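You operate a simulated robot arm through the tools that you are given. There is no shell and no other tool.

Carry out the task below with a simulated robot arm. There is one attempt and no reset: what you move stays moved.

TASK
Fill the orange-band canister with pasta to its band and close it.
Fine: none spilt; packet back where it stood; the other packet and canister stay as they are. Set down upright: what you pick out.

Only the result counts: the job must be done as asked and must still hold three seconds after the hand-in. Knocking over, shifting, dropping, spilling or breaking anything else fails it.

THE ROBOT
A 7-joint arm with a two-finger parallel gripper, fixed in place. Base frame: the origin is at the foot of the arm, x ahead of it, y to its left, z up. Lengths are in m, angles in degrees, forces in N, time in s.
With the tool pointing down near the work surface it reaches from about 0.34 to 0.78 m from the base axis. Its first joint turns from -166.0 to 166.0 degrees. Payload 3.91 kg.
The TCP is the grasp point between the finger pads, 0.03 m short of the fingertips. In the tool frame z runs along the fingers and y along their closing line. The gripper opens to 0.11 m. The fingers are 0.02 m wide and 0.01 m thick; the gripper's body (0.048 by 0.112 m) begins 0.055 m behind the TCP.
Orientation is told as [roll, pitch, yaw] about the base's x, y, z axes, in that order, counted from this pose: with the fingers straight down and closing along the base's y, the tool's x points along the base's -x, its y along +y and its z along -z.

THE INTERFACE
- The arm moves only by the tool send_rows. Its arguments are lists of equal length, an entry for each row: "xyz": the shift along the tool's x, y, z in mm, a list of three; "rotation": the turn, a rotation vector about the tool's x, y, z in degrees, a list of three; "claw": the closure in counts, from 0 (fully open) to 255 (shut). In form: {"xyz": [[x, y, z], ...], "rotation": [[rx, ry, rz], ...], "claw": [claw, ...]}. A call has 1 to 20 rows; each row shifts and turns the commanded pose from where the row before left it, along the tool's axes as they then stand. Rows are played at 5 a second. More than 0.05 m and 8.6 degrees between two rows, or a gripper value outside its range, and nothing of the call is played. Where a pose cannot be reached the arm comes as near as it can. A force on the tool above 40 N (or 10 N above the force at the start of the call, whichever is more), or a blocked arm, ends the call early, and 0.2 s more pass. The fingers move at their own pace (about 0.153 m/s each) and stop on an object; they squeeze with about 30 N. The grip force told is the motor's: it shows also when the fingers shut on nothing. Time passes only in rows, and 0.2 s behind the last, so rows that do not move let the fingers close. It gives the time, the measured TCP pose, the force on the tool (base axes), the opening and the grip force at its end, in the units of the frame above (readings bear some noise), with the torque about the TCP (base axes, N m) and any sound that the robot's microphone picked up.
- Cameras (640 x 400 px; columns grow to the right, rows downward): "scene" is fixed at [0.0548, 0.4932, 1.6432]; the picture's right is [-0.53, -0.85, 0.00], its down [-0.64, 0.40, -0.66] and it looks along [0.56, -0.35, -0.75] (base axes); focal length 248 px, centre (320, 200). "wrist" rides on the gripper at [0.077, 0.007, -0.115] in the tool frame; the picture's right is [-0.09, 1.00, 0.00], its down [-0.80, -0.07, -0.59] and it looks along [-0.59, -0.05, 0.80] (tool axes); focal length 270 px, centre (320, 200). There is no depth. A picture from a camera that has moved, and an enlarged one, comes with that camera's place and axes in the base frame and with its lens. The place of the scene camera against the robot may be out by one fixed shift of up to 0.025 m in any direction.
- get_image(camera): a new picture of that camera. The clock stands still meanwhile.
- slide_trunk(by): slides the trunk up (or, below 0, down) by that many m; the arm rides with it, the base frame stays. It gives what a move gives, with no picture.
- inspect(camera, box): a new picture of the part [left, top, right, bottom] of that camera's present view, enlarged. The clock stands still meanwhile.
- job_done(): hands the job in; it is judged then, once.

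Nothing tells you positions but the pictures and the camera data. Unless the task says otherwise, let go and move clear before handing in.

The tools are called as name(argument=value, ...) on one line, values as JSON. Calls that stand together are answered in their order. send_rows: Moves the arm, as the interface text tells. Its arguments: {"type":"object","properties":{"xyz":{"type":"array","items":{"type":"array","items":{"type":"number"}}},"rotation":{"type":"array","items":{"type":"array","items":{"type":"number"}}},"claw":{"type":"array","items":{"type":"number"}}},"required":["xyz","rotation","claw"]} The other tools are called the same way: slide_trunk (by) slides the trunk up or down; get_image (camera) takes a picture; inspect (camera, box) takes an enlarged picture of a part of a camera's view; job_done () hands the job in.

At the start:

```text
time: 0.0
ee_pos: [0.3929, 0.0805, 1.4052]
tcp_rot: [0.0, 0.0, -0.1]
ft_force: [-0.8, 0.6, -0.6]
torque: [-0.02, -0.01, 0.01]
width: 0.1101
grip_force: 0.0
trunk travel left (down, up): [-0.575, 0.035]
```

scene: 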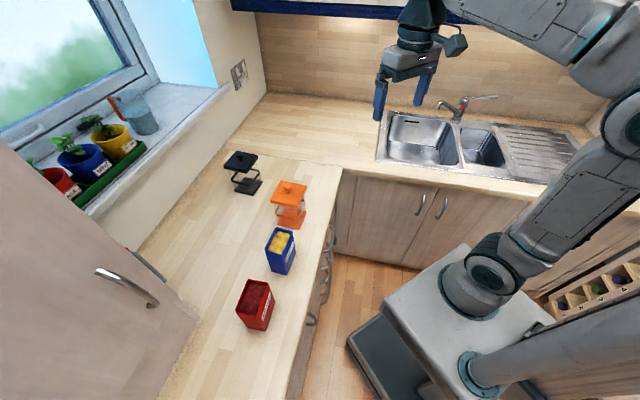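
wrist: 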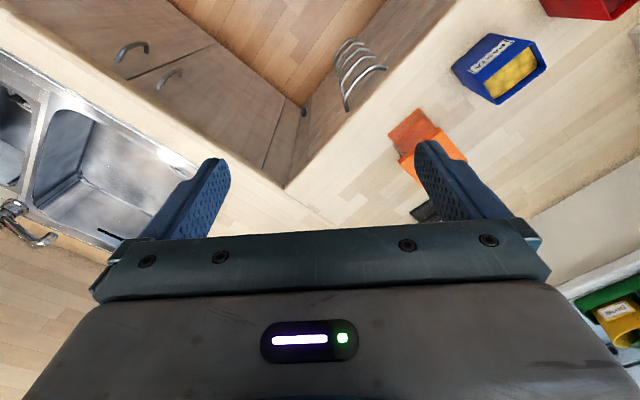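

I see two canisters (black and orange) on the left counter, a blue packet labelled PASTA, and a red packet. I'll look closer at each before planning.

inspect(camera="scene", box=[200, 130, 360, 230])

inspect(camera="scene", box=[200, 210, 360, 350])

inspect(camera="wrist", box=[360, 0, 640, 240])

```text
4.00 times, centred on (280, 180) of scene
camera zoom: at [0.0548, 0.4932, 1.6432], right [-0.53, -0.85, 0.0], down [-0.64, 0.4, -0.66], along [0.56, -0.35, -0.75], focal length 990 px, centre (480, 280)
```

zoom: 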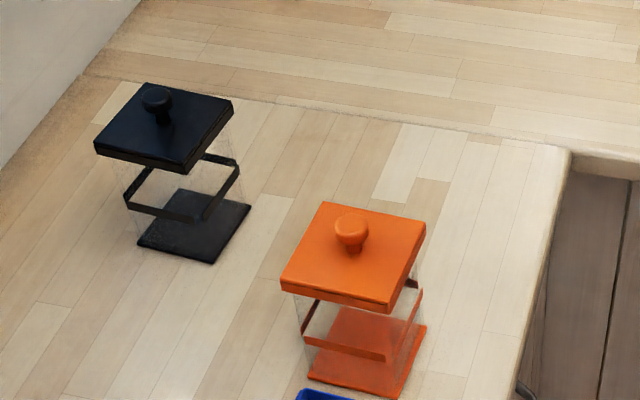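

```text
2.86 times, centred on (280, 280) of scene
camera zoom: at [0.0548, 0.4932, 1.6432], right [-0.53, -0.85, 0.0], down [-0.64, 0.4, -0.66], along [0.56, -0.35, -0.75], focal length 707 px, centre (434, -29)
```

zoom: 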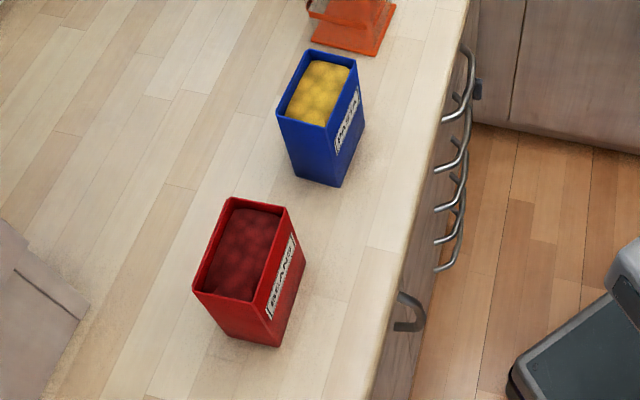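

```text
1.67 times, centred on (500, 120) of wrist
camera zoom: at [0.3184, 0.087, 1.5215], right [0.09, 1.0, 0.0], down [0.8, -0.07, 0.59], along [0.59, -0.05, -0.8], focal length 450 px, centre (20, 333)
```

zoom: 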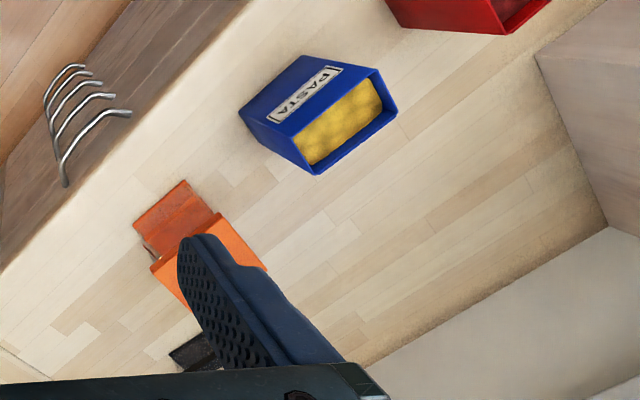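

Looking closer at the canisters and packet from both cameras for triangulation.

inspect(camera="scene", box=[262, 172, 318, 236])

inspect(camera="scene", box=[255, 220, 311, 280])

inspect(camera="wrist", box=[440, 20, 560, 110])

inspect(camera="wrist", box=[370, 90, 490, 230])

inspect(camera="scene", box=[215, 140, 275, 200])

```text
6.25 times, centred on (290, 204) of scene
camera zoom: at [0.0548, 0.4932, 1.6432], right [-0.53, -0.85, 0.0], down [-0.64, 0.4, -0.66], along [0.56, -0.35, -0.75], focal length 1547 px, centre (508, 175)
```

zoom: 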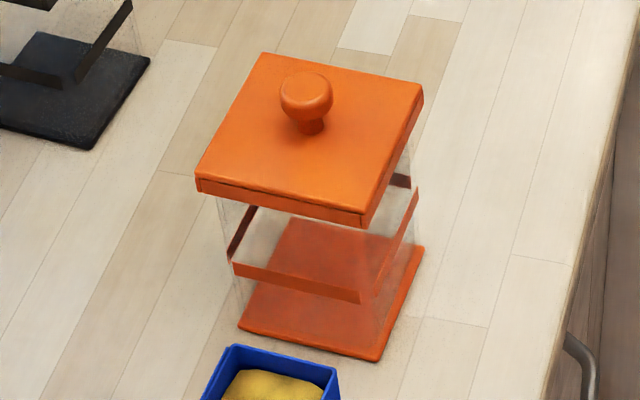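

```text
6.67 times, centred on (283, 250) of scene
camera zoom: at [0.0548, 0.4932, 1.6432], right [-0.53, -0.85, 0.0], down [-0.64, 0.4, -0.66], along [0.56, -0.35, -0.75], focal length 1650 px, centre (567, -133)
```

zoom: 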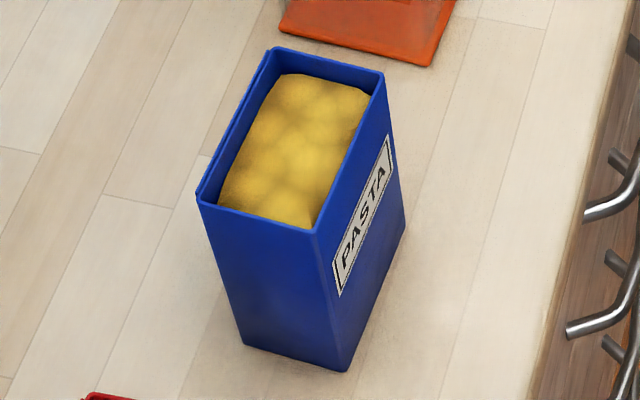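

```text
4.44 times, centred on (500, 65) of wrist
camera zoom: at [0.3184, 0.087, 1.5215], right [0.09, 1.0, 0.0], down [0.8, -0.07, 0.59], along [0.59, -0.05, -0.8], focal length 1201 px, centre (-480, 800)
```

zoom: 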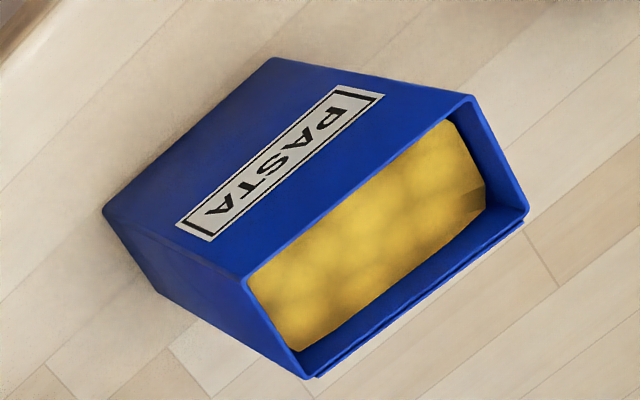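

```text
2.86 times, centred on (430, 160) of wrist
camera zoom: at [0.3184, 0.087, 1.5215], right [0.09, 1.0, 0.0], down [0.8, -0.07, 0.59], along [0.59, -0.05, -0.8], focal length 772 px, centre (6, 314)
```

zoom: 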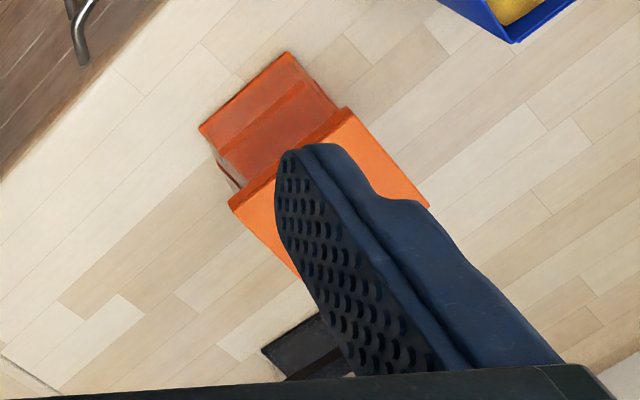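

```text
6.67 times, centred on (245, 170) of scene
camera zoom: at [0.0548, 0.4932, 1.6432], right [-0.53, -0.85, 0.0], down [-0.64, 0.4, -0.66], along [0.56, -0.35, -0.75], focal length 1650 px, centre (820, 400)
```

zoom: 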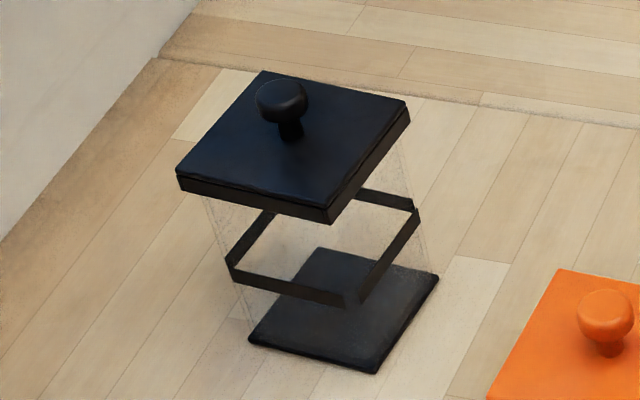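

The two canisters and two packets stand on the left counter: the orange canister roughly at (0.58, 0.28), the blue PASTA packet roughly at (0.45, 0.40). I'll swing the arm left, staying high, to get better wrist views.

send_rows(xyz=[[12.6, 30, 0], [12.6, 30, 0], [12.6, 30, 0], [12.6, 30, 0], [12.6, 30, 0], [0, 0, 0], [0, 0, 0], [0, 0, 0], [0, 0, 0], [0, 0, 0]], rotation=[[0, 0, 0], [0, 0, 0], [0, 0, 0], [0, 0, 0], [0, 0, 0], [0, 0, -7], [0, 0, -7], [0, 0, -7], [0, 0, -7], [0, 0, -7]], claw=[0, 0, 0, 0, 0, 0, 0, 0, 0, 0])

get_image(camera="wrist")

get_image(camera="scene")

```text
time: 2.2
ee_pos: [0.3311, 0.2316, 1.4057]
tcp_rot: [0.0, 0.1, 35.1]
ft_force: [-0.4, 0.2, -1.1]
torque: [0.03, 0.01, 0.0]
width: 0.1101
grip_force: 0.0
trunk travel left (down, up): [-0.575, 0.035]
```

```text
taken
camera wrist: at [0.2658, 0.1915, 1.5216], right [-0.5, 0.87, 0.0], down [0.7, 0.4, 0.59], along [0.51, 0.3, -0.8], focal length 270 px, centre (320, 200)
```

wrist: 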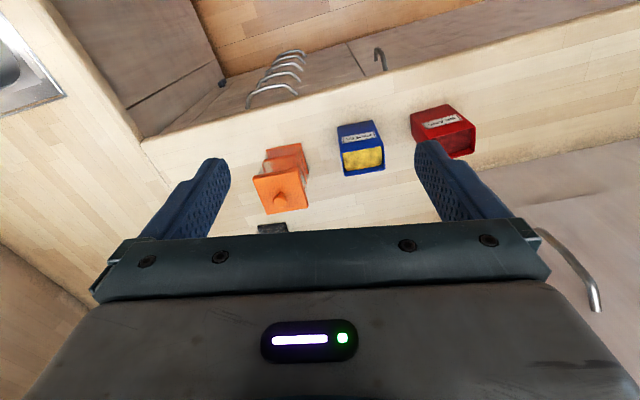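

```text
taken
```

scene: 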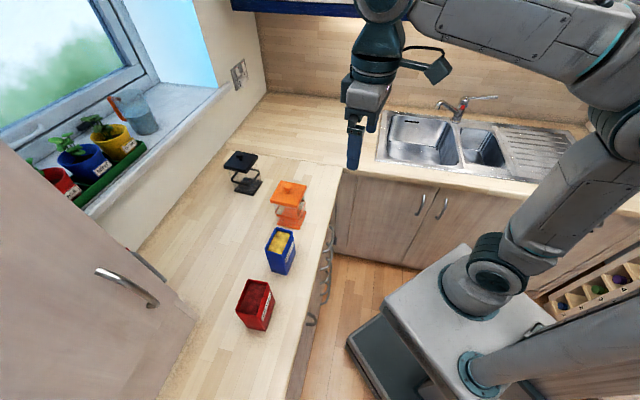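

The wrist camera now sees all items. I'll zoom in on each for measurement.

inspect(camera="wrist", box=[235, 130, 325, 220])

inspect(camera="wrist", box=[320, 100, 400, 190])

inspect(camera="wrist", box=[400, 80, 490, 180])

```text
4.44 times, centred on (280, 175) of wrist
camera zoom: at [0.2658, 0.1915, 1.5216], right [-0.5, 0.87, 0.0], down [0.7, 0.4, 0.59], along [0.51, 0.3, -0.8], focal length 1201 px, centre (498, 311)
```

zoom: 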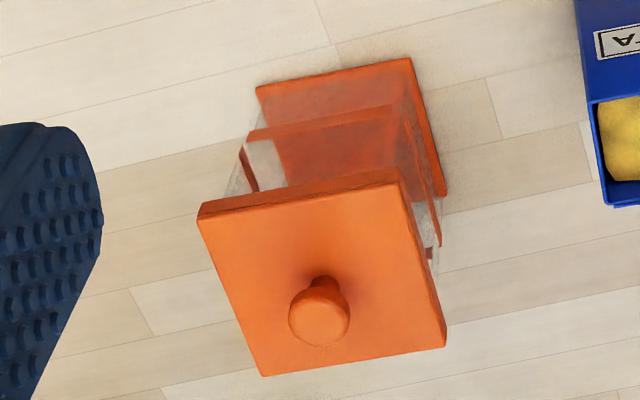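

```text
4.44 times, centred on (360, 145) of wrist
camera zoom: at [0.2658, 0.1915, 1.5216], right [-0.5, 0.87, 0.0], down [0.7, 0.4, 0.59], along [0.51, 0.3, -0.8], focal length 1201 px, centre (142, 444)
```

zoom: 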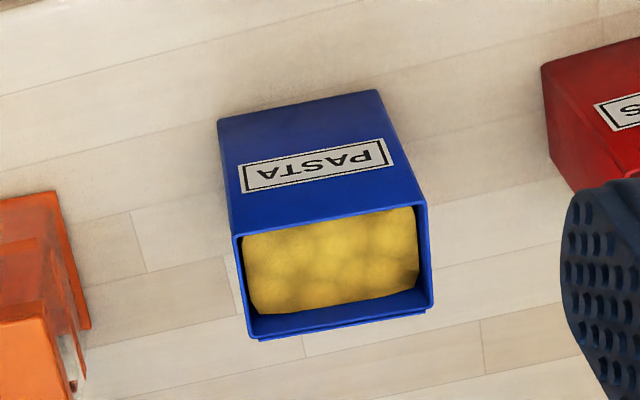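

```text
4.00 times, centred on (445, 130) of wrist
camera zoom: at [0.2658, 0.1915, 1.5216], right [-0.5, 0.87, 0.0], down [0.7, 0.4, 0.59], along [0.51, 0.3, -0.8], focal length 1081 px, centre (-180, 480)
```

zoom: 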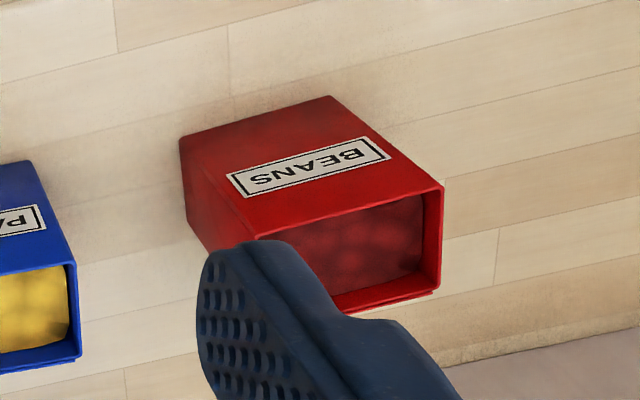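

Packet centre is about (0.444, 0.394), top z≈1.045, counter z≈0.91; canister centre about (0.590, 0.285), lid top ≈1.056 with a round knob, all turned about 41°. I'll lower the trunk partway and then look at the canister from closer.

slide_trunk(by=-0.2)

get_image(camera="scene")

get_image(camera="wrist")

```text
time: 4.4
ee_pos: [0.3312, 0.2319, 1.2067]
tcp_rot: [0.0, 0.0, 35.0]
ft_force: [0.1, 0.3, -0.6]
torque: [-0.01, 0.03, 0.0]
width: 0.1099
grip_force: 0.0
trunk travel left (down, up): [-0.375, 0.235]
```

```text
taken
```

scene: 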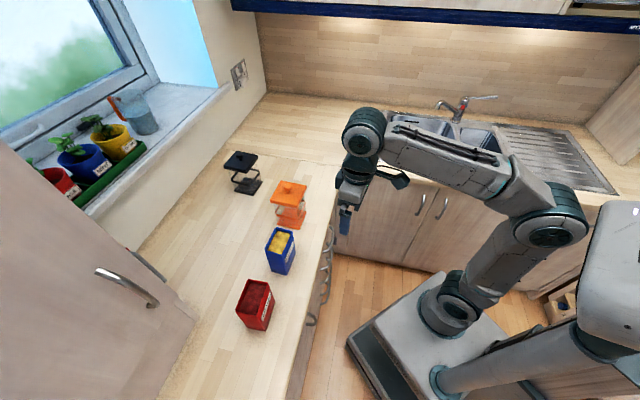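

```text
taken
camera wrist: at [0.2657, 0.1916, 1.3217], right [-0.5, 0.87, 0.0], down [0.7, 0.4, 0.59], along [0.52, 0.3, -0.8], focal length 270 px, centre (320, 200)
```

wrist: 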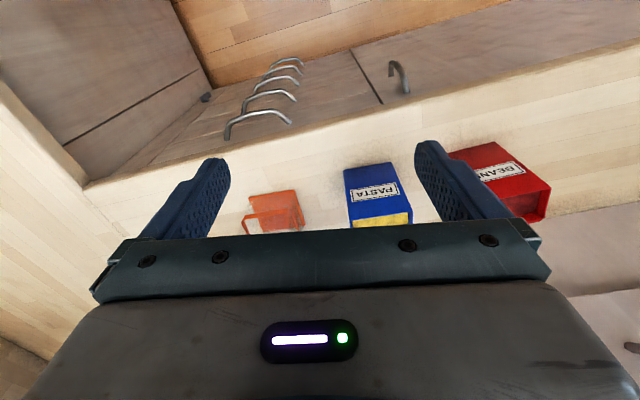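

I'll move the open gripper over the knob at this height (well clear above it), aligned to the canister's angle.

send_rows(xyz=[[0, 0, 0], [-28.86, -16.2, 0], [-28.86, -16.2, 0], [-28.86, -16.2, 0], [-28.86, -16.2, 0], [-28.86, -16.2, 0], [-28.86, -16.2, 0], [-28.86, -16.2, 0], [-28.86, -16.2, 0], [0, 0, 0]], rotation=[[0, 0, -6], [0, 0, 0], [0, 0, 0], [0, 0, 0], [0, 0, 0], [0, 0, 0], [0, 0, 0], [0, 0, 0], [0, 0, 0], [0, 0, 0]], claw=[0, 0, 0, 0, 0, 0, 0, 0, 0, 0])

get_image(camera="wrist")

get_image(camera="scene")

```text
time: 6.6
ee_pos: [0.5356, 0.275, 1.1979]
tcp_rot: [-0.1, -0.1, 41.1]
ft_force: [0.5, 0.5, -0.6]
torque: [-0.02, 0.01, 0.03]
width: 0.1103
grip_force: 0.0
out of reach, approached as far as the arm can: row 8, 9
trunk travel left (down, up): [-0.375, 0.235]
```

```text
taken
camera wrist: at [0.4758, 0.2281, 1.3135], right [-0.59, 0.81, 0.0], down [0.65, 0.47, 0.6], along [0.48, 0.35, -0.8], focal length 270 px, centre (320, 200)
```

wrist: 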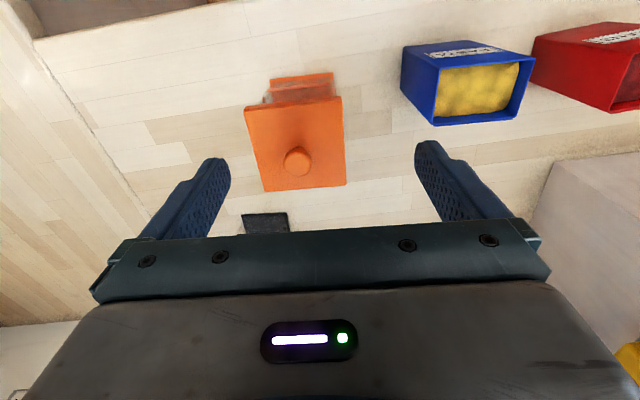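

```text
taken
```

scene: 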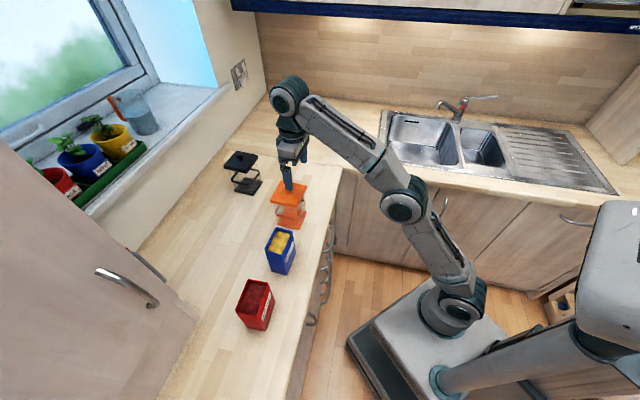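

The arm is stretched too far with the trunk this low; raising the trunk brings the shoulder nearer. First a zoom on the lid from here, then raise.

inspect(camera="wrist", box=[230, 60, 370, 200])

slide_trunk(by=0.2)

```text
2.86 times, centred on (300, 130) of wrist
camera zoom: at [0.4758, 0.2281, 1.3135], right [-0.59, 0.81, 0.0], down [0.65, 0.47, 0.6], along [0.48, 0.35, -0.8], focal length 772 px, centre (377, 400)
```

zoom: 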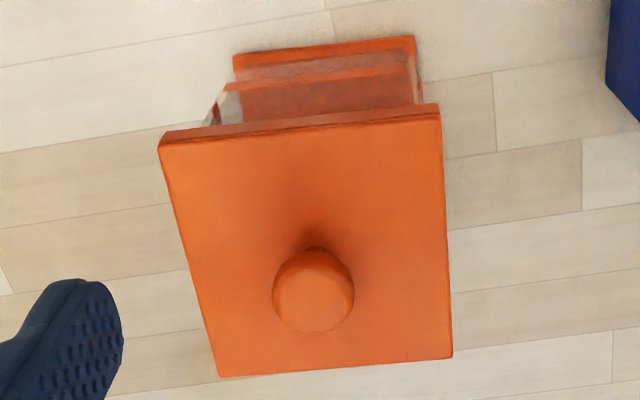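

```text
time: 8.7
ee_pos: [0.5354, 0.2734, 1.3992]
tcp_rot: [0.0, 0.0, 41.0]
ft_force: [0.1, 0.6, 1.1]
torque: [0.01, 0.02, 0.03]
width: 0.1102
grip_force: 0.1
trunk travel left (down, up): [-0.575, 0.035]
```

send_rows(xyz=[[0, 0, 0], [0, 0, 0]], rotation=[[0, 0, 0], [0, 0, 0]], claw=[0, 0])

```text
time: 9.3
ee_pos: [0.5363, 0.274, 1.3989]
tcp_rot: [0.0, -0.1, 41.1]
ft_force: [-0.3, -0.1, -0.1]
torque: [-0.04, -0.01, 0.02]
width: 0.1101
grip_force: 0.1
trunk travel left (down, up): [-0.575, 0.035]
```

Commanded pose matches the measured one. I'll descend 0.2 m, then shift over the knob.

send_rows(xyz=[[0, 0, 40], [0, 0, 40], [0, 0, 40], [0, 0, 40], [0, 0, 40], [-24, -13.6, 0], [-24, -13.6, 0], [0, 0, 0]], rotation=[[0, 0, 0], [0, 0, 0], [0, 0, 0], [0, 0, 0], [0, 0, 0], [0, 0, 0], [0, 0, -0.5], [0, 0, 0]], claw=[0, 0, 0, 0, 0, 0, 0, 0])

get_image(camera="wrist")

get_image(camera="scene")

```text
time: 11.1
ee_pos: [0.5922, 0.2831, 1.1993]
tcp_rot: [0.0, -0.1, 41.5]
ft_force: [-0.3, -0.5, 1.3]
torque: [0.01, -0.01, -0.01]
width: 0.1101
grip_force: 0.1
trunk travel left (down, up): [-0.575, 0.035]
```

```text
taken
camera wrist: at [0.5313, 0.2361, 1.3151], right [-0.59, 0.8, 0.0], down [0.65, 0.48, 0.6], along [0.48, 0.35, -0.8], focal length 270 px, centre (320, 200)
```

wrist: 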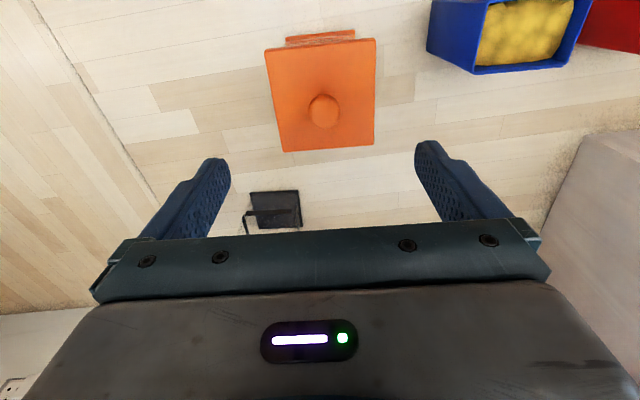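

```text
taken
```

scene: 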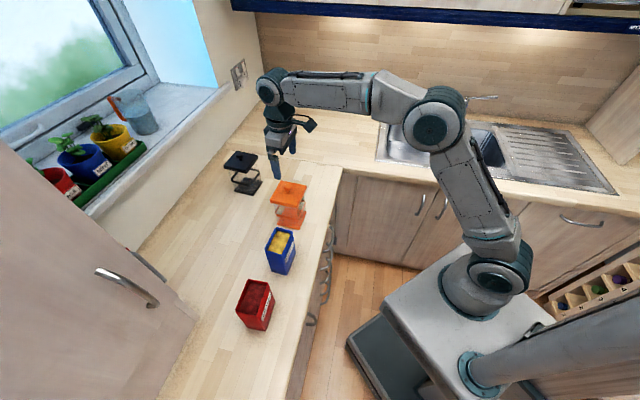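

inspect(camera="wrist", box=[255, 25, 385, 160])

inspect(camera="scene", box=[250, 130, 330, 240])

```text
2.96 times, centred on (320, 92) of wrist
camera zoom: at [0.5313, 0.2361, 1.3151], right [-0.59, 0.8, 0.0], down [0.65, 0.48, 0.6], along [0.48, 0.35, -0.8], focal length 801 px, centre (320, 518)
```

zoom: 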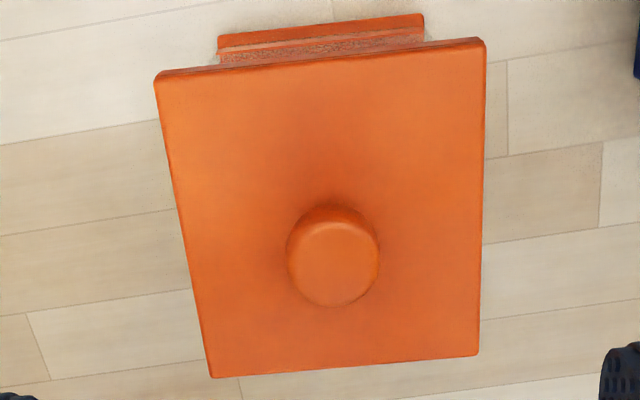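

```text
3.64 times, centred on (290, 185) of scene
camera zoom: at [0.0548, 0.4932, 1.6432], right [-0.53, -0.85, 0.0], down [-0.64, 0.4, -0.66], along [0.56, -0.35, -0.75], focal length 900 px, centre (429, 254)
```

zoom: 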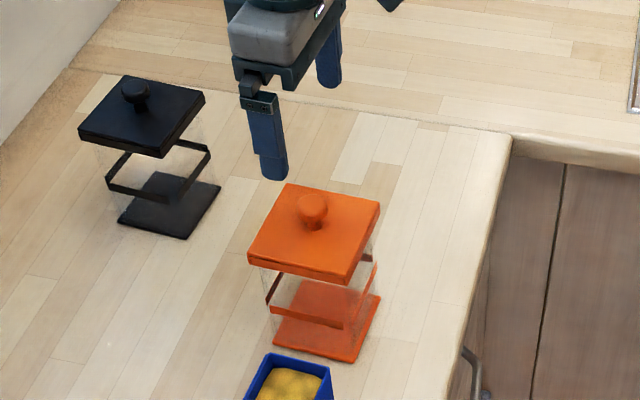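

Knob is at about (0.5905, 0.285); I shift 2.5 mm along the closing line and descend around it with open fingers.

send_rows(xyz=[[0, 2.5, 20], [0, 0, 26], [0, 0, 26], [0, 0, 20], [0, 0, 10], [0, 0, 0]], rotation=[[0, 0, 0], [0, 0, 0], [0, 0, 0], [0, 0, 0], [0, 0, 0], [0, 0, 0]], claw=[0, 0, 0, 0, 0, 0])

get_image(camera="wrist")

inspect(camera="scene", box=[250, 130, 330, 240])

```text
time: 12.5
ee_pos: [0.5893, 0.2867, 1.0956]
tcp_rot: [-0.1, -0.1, 41.5]
ft_force: [-0.3, 0.2, 0.5]
torque: [-0.01, -0.03, 0.02]
width: 0.1101
grip_force: 0.1
trunk travel left (down, up): [-0.575, 0.035]
```

```text
taken
camera wrist: at [0.5287, 0.2399, 1.211], right [-0.59, 0.8, 0.0], down [0.65, 0.48, 0.6], along [0.48, 0.35, -0.8], focal length 270 px, centre (320, 200)
```

wrist: 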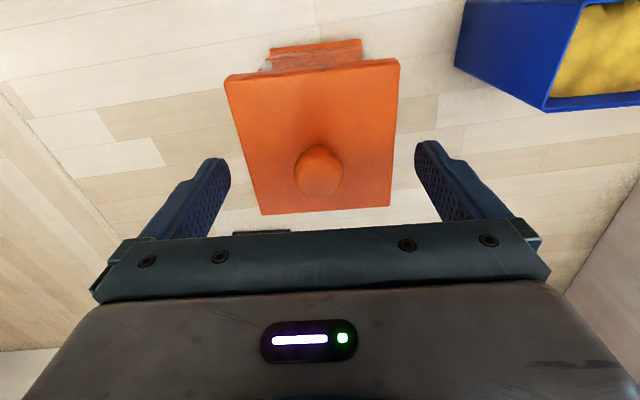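

```text
3.64 times, centred on (290, 185) of scene
camera zoom: at [0.0548, 0.4932, 1.6432], right [-0.53, -0.85, 0.0], down [-0.64, 0.4, -0.66], along [0.56, -0.35, -0.75], focal length 900 px, centre (429, 254)
```

zoom: 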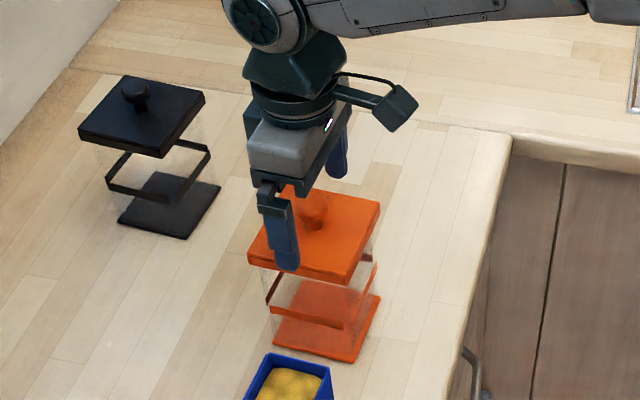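

inspect(camera="wrist", box=[190, 120, 450, 240])

```text
2.46 times, centred on (320, 180) of wrist
camera zoom: at [0.5287, 0.2399, 1.211], right [-0.59, 0.8, 0.0], down [0.65, 0.48, 0.6], along [0.48, 0.35, -0.8], focal length 665 px, centre (320, 249)
```

zoom: 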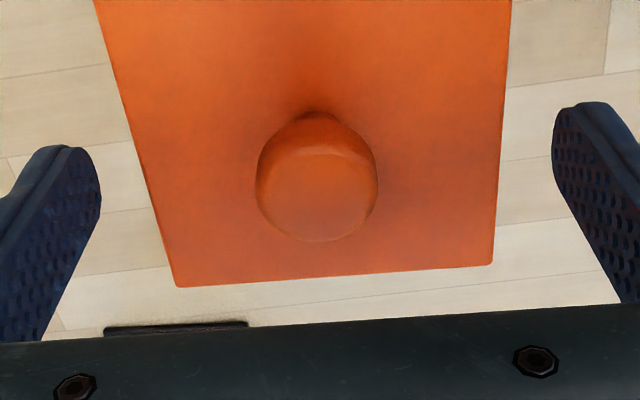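

Centred to within a millimetre. Small correction, down 4 mm, then close on the knob.

send_rows(xyz=[[0, -0.7, 4], [0, 0, 0], [0, 0, 0], [0, 0, 0], [0, 0, 0], [0, 0, 0]], rotation=[[0, 0, 0], [0, 0, 0], [0, 0, 0], [0, 0, 0], [0, 0, 0], [0, 0, 0]], claw=[0, 120, 180, 255, 255, 255])

inspect(camera="wrist", box=[190, 120, 450, 240])

inspect(camera="scene", box=[250, 130, 330, 240])

```text
time: 13.9
ee_pos: [0.5894, 0.2863, 1.0907]
tcp_rot: [0.0, -0.1, 41.4]
ft_force: [0.0, 0.6, 0.7]
torque: [0.03, -0.01, 0.01]
width: 0.0262
grip_force: 30.2
trunk travel left (down, up): [-0.575, 0.035]
heard: snap
```

```text
2.46 times, centred on (320, 180) of wrist
camera zoom: at [0.5288, 0.2396, 1.2069], right [-0.59, 0.8, 0.0], down [0.65, 0.48, 0.6], along [0.48, 0.35, -0.8], focal length 665 px, centre (320, 249)
```

zoom: 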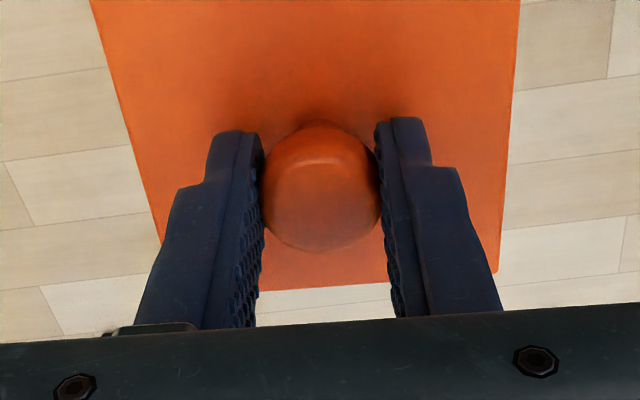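

```text
3.64 times, centred on (290, 185) of scene
camera zoom: at [0.0548, 0.4932, 1.6432], right [-0.53, -0.85, 0.0], down [-0.64, 0.4, -0.66], along [0.56, -0.35, -0.75], focal length 900 px, centre (429, 254)
```

zoom: 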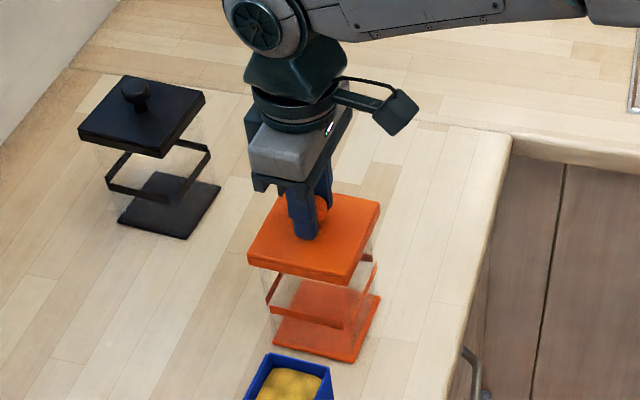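

Gripped (width 26 mm). I'll lift slowly a few centimetres and check that only the lid comes.

send_rows(xyz=[[0, 0, -4], [0, 0, -4], [0, 0, -6], [0, 0, -8], [0, 0, -8], [0, 0, 0]], rotation=[[0, 0, 0], [0, 0, 0], [0, 0, 0], [0, 0, 0], [0, 0, 0], [0, 0, 0]], claw=[255, 255, 255, 255, 255, 255])

inspect(camera="scene", box=[250, 130, 330, 240])

```text
time: 15.3
ee_pos: [0.5895, 0.2879, 1.1207]
tcp_rot: [0.1, -0.1, 41.5]
ft_force: [-0.1, 0.7, 0.4]
torque: [0.02, 0.0, -0.02]
width: 0.026
grip_force: 31.0
trunk travel left (down, up): [-0.575, 0.035]
```

```text
3.64 times, centred on (290, 185) of scene
camera zoom: at [0.0548, 0.4932, 1.6432], right [-0.53, -0.85, 0.0], down [-0.64, 0.4, -0.66], along [0.56, -0.35, -0.75], focal length 900 px, centre (429, 254)
```

zoom: 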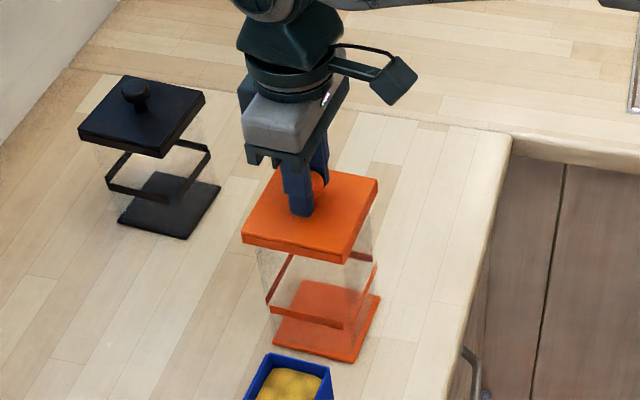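

The lid lifts free, canister unmoved. Lifting higher to see the lid's underside profile.

send_rows(xyz=[[0, 0, -25], [0, 0, -25], [0, 0, -25], [0, 0, -25], [0, 0, 0]], rotation=[[0, 0, 0], [0, 0, 0], [0, 0, 0], [0, 0, 0], [0, 0, 0]], claw=[255, 255, 255, 255, 255])

inspect(camera="scene", box=[250, 110, 330, 240])

get_image(camera="wrist")

```text
time: 16.5
ee_pos: [0.5895, 0.2867, 1.2219]
tcp_rot: [0.0, -0.1, 41.5]
ft_force: [-0.2, 0.0, -0.4]
torque: [-0.01, 0.0, -0.03]
width: 0.0262
grip_force: 30.2
trunk travel left (down, up): [-0.575, 0.035]
```

```text
3.08 times, centred on (290, 175) of scene
camera zoom: at [0.0548, 0.4932, 1.6432], right [-0.53, -0.85, 0.0], down [-0.64, 0.4, -0.66], along [0.56, -0.35, -0.75], focal length 762 px, centre (412, 277)
```

zoom: 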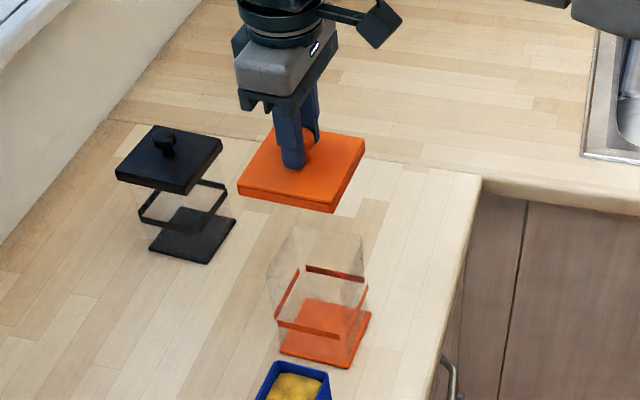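

```text
taken
camera wrist: at [0.5294, 0.2394, 1.3381], right [-0.59, 0.8, 0.0], down [0.65, 0.48, 0.6], along [0.48, 0.35, -0.8], focal length 270 px, centre (320, 200)
```

wrist: 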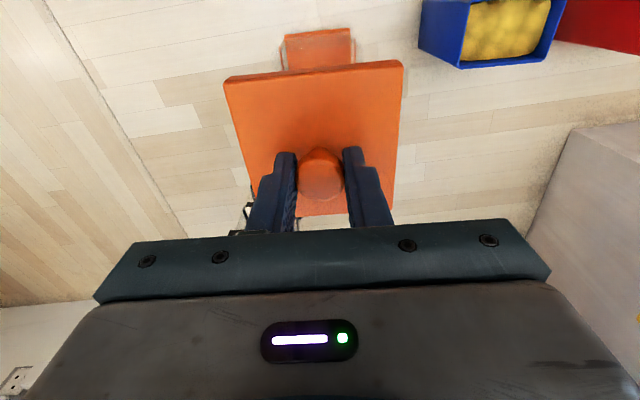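

Canister is open and empty, with the band visible at mid-height. I'll carry the lid to the free patch of counter behind the blue packet, around (0.555, 0.465).

send_rows(xyz=[[-15.35, 26.03, 0], [-15.35, 26.03, 0], [-15.35, 26.03, 0], [-15.35, 26.03, 0], [-15.35, 26.03, 0], [-15.35, 26.03, 0], [0, 0, 0]], rotation=[[0, 0, 0], [0, 0, 0], [0, 0, 0], [0, 0, 0], [0, 0, 0], [0, 0, 0], [0, 0, 0]], claw=[255, 255, 255, 255, 255, 255, 255])

get_image(camera="scene")

get_image(camera="wrist")

```text
time: 18.1
ee_pos: [0.5562, 0.4552, 1.2207]
tcp_rot: [0.0, 0.0, 41.5]
ft_force: [-1.0, -0.4, -0.9]
torque: [-0.02, -0.01, 0.0]
width: 0.0261
grip_force: 29.8
out of reach, approached as far as the arm can: row 6
trunk travel left (down, up): [-0.575, 0.035]
```

```text
taken
```

scene: 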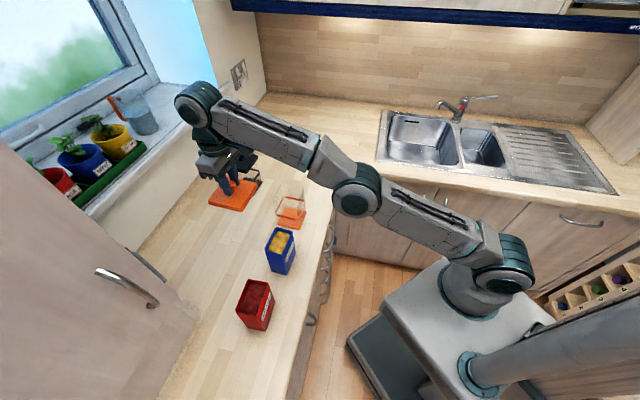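

```text
taken
camera wrist: at [0.4948, 0.4079, 1.336], right [-0.59, 0.8, 0.0], down [0.65, 0.48, 0.6], along [0.48, 0.35, -0.8], focal length 270 px, centre (320, 200)
```

wrist: 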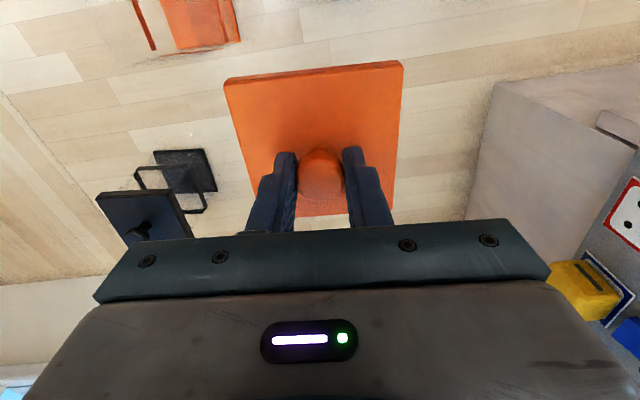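

Good spot, clear all round. Descending toward the counter.

send_rows(xyz=[[0, 0, 35], [0, 0, 35], [0, 0, 35], [0, 0, 35], [0, 0, 35], [0, 0, 35], [0, 0, 25], [0, 0, 0]], rotation=[[0, 0, 0], [0, 0, 0], [0, 0, 0], [0, 0, 0], [0, 0, 0], [0, 0, 0], [0, 0, 0], [0, 0, 0]], claw=[255, 255, 255, 255, 255, 255, 255, 255])

inspect(camera="scene", box=[180, 150, 310, 280])

```text
time: 19.9
ee_pos: [0.5976, 0.4904, 1.0003]
tcp_rot: [-0.1, -0.1, 41.5]
ft_force: [-0.1, -0.4, -0.1]
torque: [-0.01, 0.01, 0.06]
width: 0.0259
grip_force: 29.5
out of reach, approached as far as the arm can: row 1, 2, 3, 4, 5, 6
trunk travel left (down, up): [-0.575, 0.035]
```

```text
3.08 times, centred on (245, 215) of scene
camera zoom: at [0.0548, 0.4932, 1.6432], right [-0.53, -0.85, 0.0], down [-0.64, 0.4, -0.66], along [0.56, -0.35, -0.75], focal length 762 px, centre (551, 154)
```

zoom: 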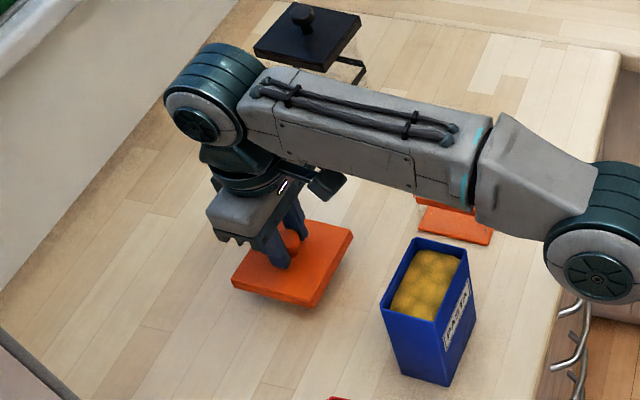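

The arm drifted outward at the reach limit, so I'll pull it 40 mm back inward while still 4 cm above the counter, then continue down.

send_rows(xyz=[[20, 0, 0], [20, 0, 0], [0, 0, 0]], rotation=[[0, 0, 0], [0, 0, 0], [0, 0, 0]], claw=[255, 255, 255])

```text
time: 20.7
ee_pos: [0.5964, 0.49, 1.0023]
tcp_rot: [0.0, 0.0, 41.5]
ft_force: [0.0, 0.0, 0.0]
torque: [-0.03, -0.01, 0.01]
width: 0.026
grip_force: 30.3
out of reach, approached as far as the arm can: row 1, 2
trunk travel left (down, up): [-0.575, 0.035]
```

The arm is nearly straight here, which stalls inward moves. I'll try small inward steps with a slight descent (the lid is still about 4 cm above the counter).

send_rows(xyz=[[4, 0, 3], [4, 0, 3], [4, 0, 3], [4, 0, 3], [4, 0, 0], [4, 0, 0], [0, 0, 0]], rotation=[[0, 0, 0], [0, 0, 0], [0, 0, 0], [0, 0, 0], [0, 0, 0], [0, 0, 0], [0, 0, 0]], claw=[255, 255, 255, 255, 255, 255, 255])

get_image(camera="scene")

```text
time: 22.3
ee_pos: [0.5985, 0.4912, 0.9922]
tcp_rot: [0.0, -0.1, 41.6]
ft_force: [0.0, 0.4, -1.0]
torque: [-0.01, 0.03, 0.01]
width: 0.0262
grip_force: 30.1
out of reach, approached as far as the arm can: row 1, 2, 3, 4, 5, 6
trunk travel left (down, up): [-0.575, 0.035]
```

```text
taken
```

scene: 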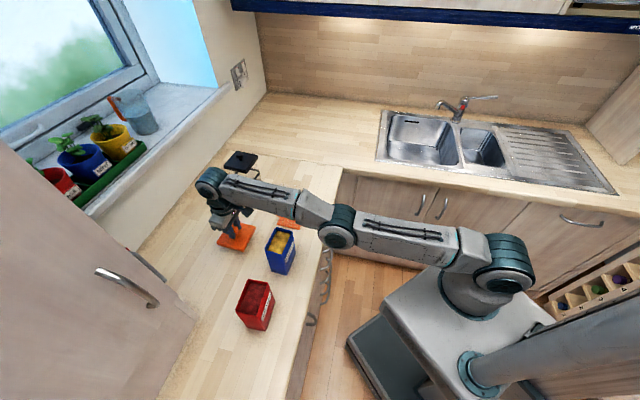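

The arm is fully straight. I'll rise back up along the arc, which favours the elbow bending up, then bring it inward.

send_rows(xyz=[[10, 0, -40], [10, 0, -40], [10, 0, -40], [10, 0, -40], [10, 0, -40], [10, 0, -40], [10, 0, -40], [0, 0, 0]], rotation=[[0, 0, 0], [0, 0, 0], [0, 0, 0], [0, 0, 0], [0, 0, 0], [0, 0, 0], [0, 0, 0], [0, 0, 0]], claw=[255, 255, 255, 255, 255, 255, 255, 255])

get_image(camera="scene")

```text
time: 24.1
ee_pos: [0.5378, 0.4405, 1.2667]
tcp_rot: [0.1, -0.1, 41.5]
ft_force: [-0.2, 0.9, 0.1]
torque: [0.01, -0.03, 0.0]
width: 0.026
grip_force: 29.7
out of reach, approached as far as the arm can: row 1, 2, 5, 6, 7
trunk travel left (down, up): [-0.575, 0.035]
```

```text
taken
```

scene: 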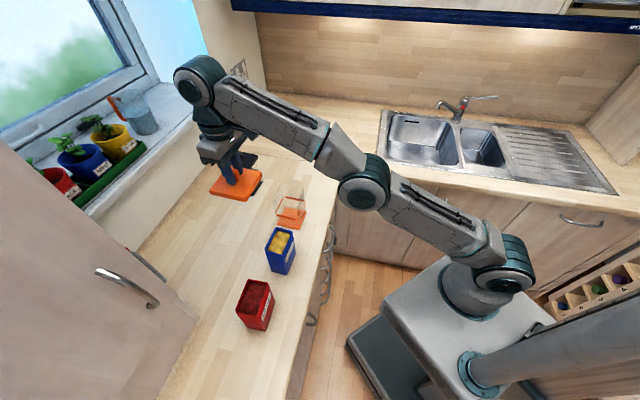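

Still straight. I'll try larger steps pulling straight back toward the shoulder (inward and down) while it is high above everything.

send_rows(xyz=[[43, 0, 25], [43, 0, 25], [0, 0, 0]], rotation=[[0, 0, 0], [0, 0, 0], [0, 0, 0]], claw=[255, 255, 255])

get_image(camera="scene")

```text
time: 24.9
ee_pos: [0.5361, 0.4395, 1.2673]
tcp_rot: [0.0, -0.1, 41.5]
ft_force: [0.5, -0.9, 0.1]
torque: [0.01, -0.05, -0.03]
width: 0.0263
grip_force: 29.9
out of reach, approached as far as the arm can: row 1, 2
trunk travel left (down, up): [-0.575, 0.035]
```

```text
taken
```

scene: 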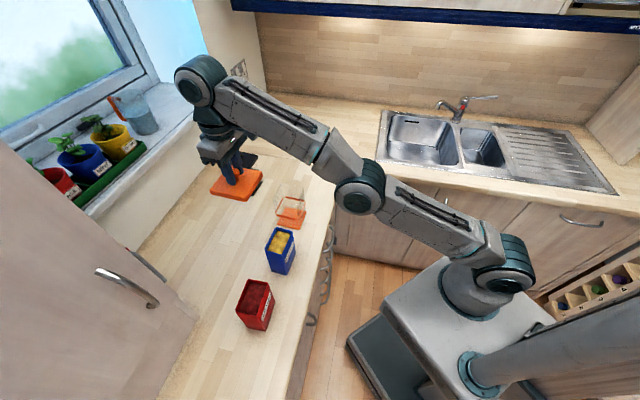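

inspect(camera="scene", box=[160, 40, 560, 310])

```text
1.48 times, centred on (360, 175) of scene
camera zoom: at [0.0548, 0.4932, 1.6432], right [-0.53, -0.85, 0.0], down [-0.64, 0.4, -0.66], along [0.56, -0.35, -0.75], focal length 367 px, centre (261, 237)
```

zoom: 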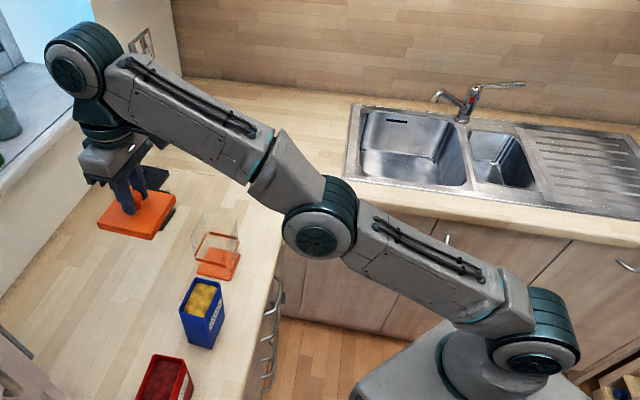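

The elbow has crossed slightly to the low side and is stuck against a limit. I'll first spin the tool half a turn about its own axis in place (needed later for pouring and to get the wrist camera away from the forearm), high above everything.

send_rows(xyz=[[0, 0, 0], [0, 0, 0], [0, 0, 0], [0, 0, 0], [0, 0, 0], [0, 0, 0], [0, 0, 0], [0, 0, 0], [0, 0, 0], [0, 0, 0]], rotation=[[0, 0, -8], [0, 0, -8], [0, 0, -8], [0, 0, -8], [0, 0, -8], [0, 0, -8], [0, 0, -8], [0, 0, -8], [0, 0, -8], [0, 0, 0]], claw=[255, 255, 255, 255, 255, 255, 255, 255, 255, 255])

get_image(camera="scene")

```text
time: 27.1
ee_pos: [0.5373, 0.4418, 1.2681]
tcp_rot: [0.0, 0.0, 113.6]
ft_force: [0.6, -0.1, 0.7]
torque: [0.02, 0.02, -0.04]
width: 0.0262
grip_force: 30.2
trunk travel left (down, up): [-0.575, 0.035]
```

```text
taken
```

scene: 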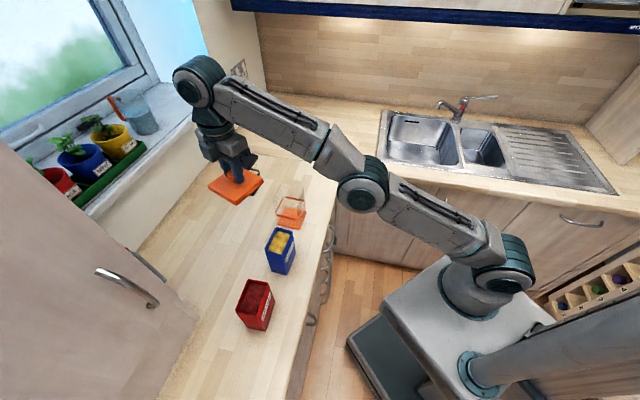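

Spinning works; continue to the full half-turn.

send_rows(xyz=[[0, 0, 0], [0, 0, 0], [0, 0, 0], [0, 0, 0], [0, 0, 0], [0, 0, 0], [0, 0, 0], [0, 0, 0], [0, 0, 0], [0, 0, 0], [0, 0, 0], [0, 0, 0], [0, 0, 0], [0, 0, 0], [0, 0, 0]], rotation=[[0, 0, -8], [0, 0, -8], [0, 0, -8], [0, 0, -8], [0, 0, -8], [0, 0, -8], [0, 0, -8], [0, 0, -8], [0, 0, -8], [0, 0, -8], [0, 0, -8], [0, 0, -8], [0, 0, -6], [0, 0, -6], [0, 0, 0]], claw=[255, 255, 255, 255, 255, 255, 255, 255, 255, 255, 255, 255, 255, 255, 255])

get_image(camera="scene")

get_image(camera="wrist")

```text
time: 30.3
ee_pos: [0.5347, 0.4429, 1.2656]
tcp_rot: [0.2, -0.3, -140.0]
ft_force: [1.0, 0.7, -0.6]
torque: [0.01, 0.03, -0.01]
width: 0.026
grip_force: 30.3
out of reach, approached as far as the arm can: row 14
trunk travel left (down, up): [-0.575, 0.035]
```

```text
taken
```

scene: 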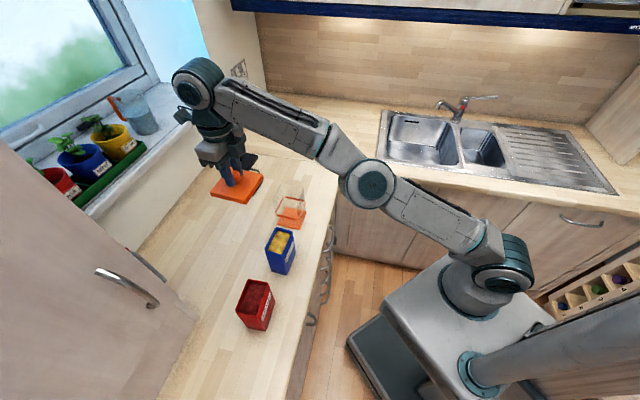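

```text
taken
camera wrist: at [0.6006, 0.4871, 1.3798], right [0.57, -0.82, 0.0], down [-0.66, -0.46, 0.6], along [-0.49, -0.35, -0.8], focal length 270 px, centre (320, 200)
```

wrist: 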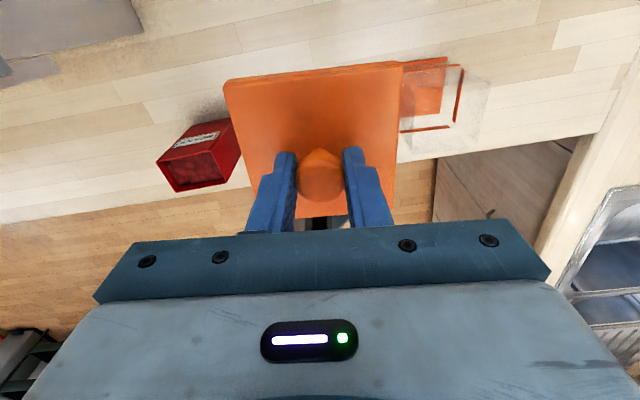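

The half-turn is done (the spin joint just met its limit). Backing off 3° and testing whether inward motion is free now.

send_rows(xyz=[[0, 0, 0], [-20, 0, 10], [-20, 0, 10], [0, 0, 0]], rotation=[[0, 0, 3], [0, 0, 0], [0, 0, 0], [0, 0, 0]], claw=[255, 255, 255, 255])

inspect(camera="scene", box=[160, 40, 560, 310])

```text
time: 31.3
ee_pos: [0.503, 0.4187, 1.2463]
tcp_rot: [0.0, 0.1, -141.6]
ft_force: [0.2, 0.9, -0.3]
torque: [-0.01, -0.02, -0.01]
width: 0.0262
grip_force: 30.0
trunk travel left (down, up): [-0.575, 0.035]
```

```text
1.48 times, centred on (360, 175) of scene
camera zoom: at [0.0548, 0.4932, 1.6432], right [-0.53, -0.85, 0.0], down [-0.64, 0.4, -0.66], along [0.56, -0.35, -0.75], focal length 367 px, centre (261, 237)
```

zoom: 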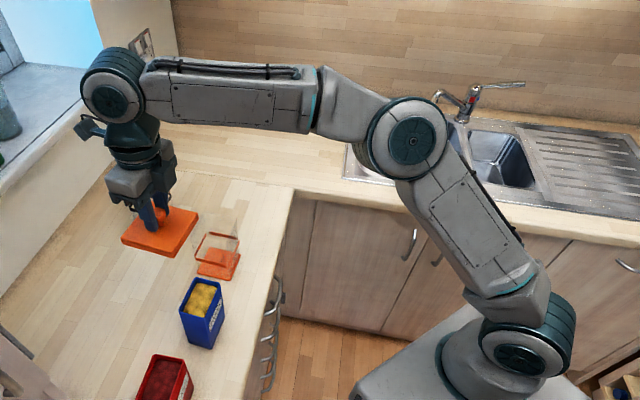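

The elbow is up and the arm moves freely again. Now down and outward to place the lid at about (0.55, 0.46), keeping away from full stretch.

send_rows(xyz=[[0, 0, 32], [0, 0, 32], [0, 0, 30], [20.8, -1.1, 33], [20.8, -1.1, 35], [20.8, -1.1, 35], [0, 0, 0]], rotation=[[0, 0, 0], [0, 0, 0], [0, 0, 0], [0, 0, 0], [0, 0, 0], [0, 0, 0], [0, 0, 0]], claw=[255, 255, 255, 255, 255, 255, 255])

get_image(camera="scene")

```text
time: 32.9
ee_pos: [0.5513, 0.4594, 1.0485]
tcp_rot: [0.1, 0.2, -141.6]
ft_force: [-0.9, 0.0, -0.9]
torque: [-0.02, -0.01, 0.0]
width: 0.0259
grip_force: 29.4
trunk travel left (down, up): [-0.575, 0.035]
```

```text
taken
```

scene: 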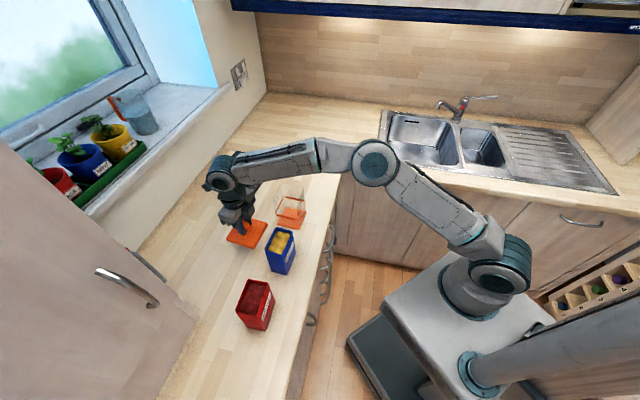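

Elbow up, good pose. Continuing the descent, then slow until contact.

send_rows(xyz=[[0, 0, 25], [0, 0, 25], [0, 0, 20], [0, 0, 8], [0, 0, 0]], rotation=[[0, 0, 0], [0, 0, 0], [0, 0, 0], [0, 0, 0], [0, 0, 0]], claw=[255, 255, 255, 255, 255])

inspect(camera="scene", box=[200, 170, 310, 280])

```text
time: 34.1
ee_pos: [0.5493, 0.46, 0.9704]
tcp_rot: [0.0, 0.2, -141.4]
ft_force: [0.6, -0.4, -0.6]
torque: [-0.01, -0.01, 0.01]
width: 0.026
grip_force: 29.9
trunk travel left (down, up): [-0.575, 0.035]
```

```text
3.64 times, centred on (255, 225) of scene
camera zoom: at [0.0548, 0.4932, 1.6432], right [-0.53, -0.85, 0.0], down [-0.64, 0.4, -0.66], along [0.56, -0.35, -0.75], focal length 900 px, centre (556, 109)
```

zoom: 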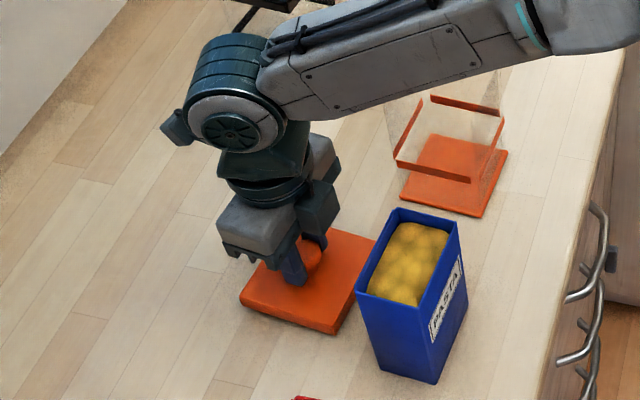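

send_rows(xyz=[[0, 0, 3], [0, 0, 3], [0, 0, 2], [0, 0, 2], [0, 0, 0]], rotation=[[0, 0, 0], [0, 0, 0], [0, 0, 0], [0, 0, 0], [0, 0, 0]], claw=[255, 255, 255, 255, 255])

```text
time: 35.3
ee_pos: [0.5501, 0.4599, 0.9626]
tcp_rot: [-0.1, 0.3, -141.5]
ft_force: [1.8, 3.0, 15.4]
torque: [-0.34, 0.49, -0.02]
width: 0.0258
grip_force: 29.6
trunk travel left (down, up): [-0.575, 0.035]
```

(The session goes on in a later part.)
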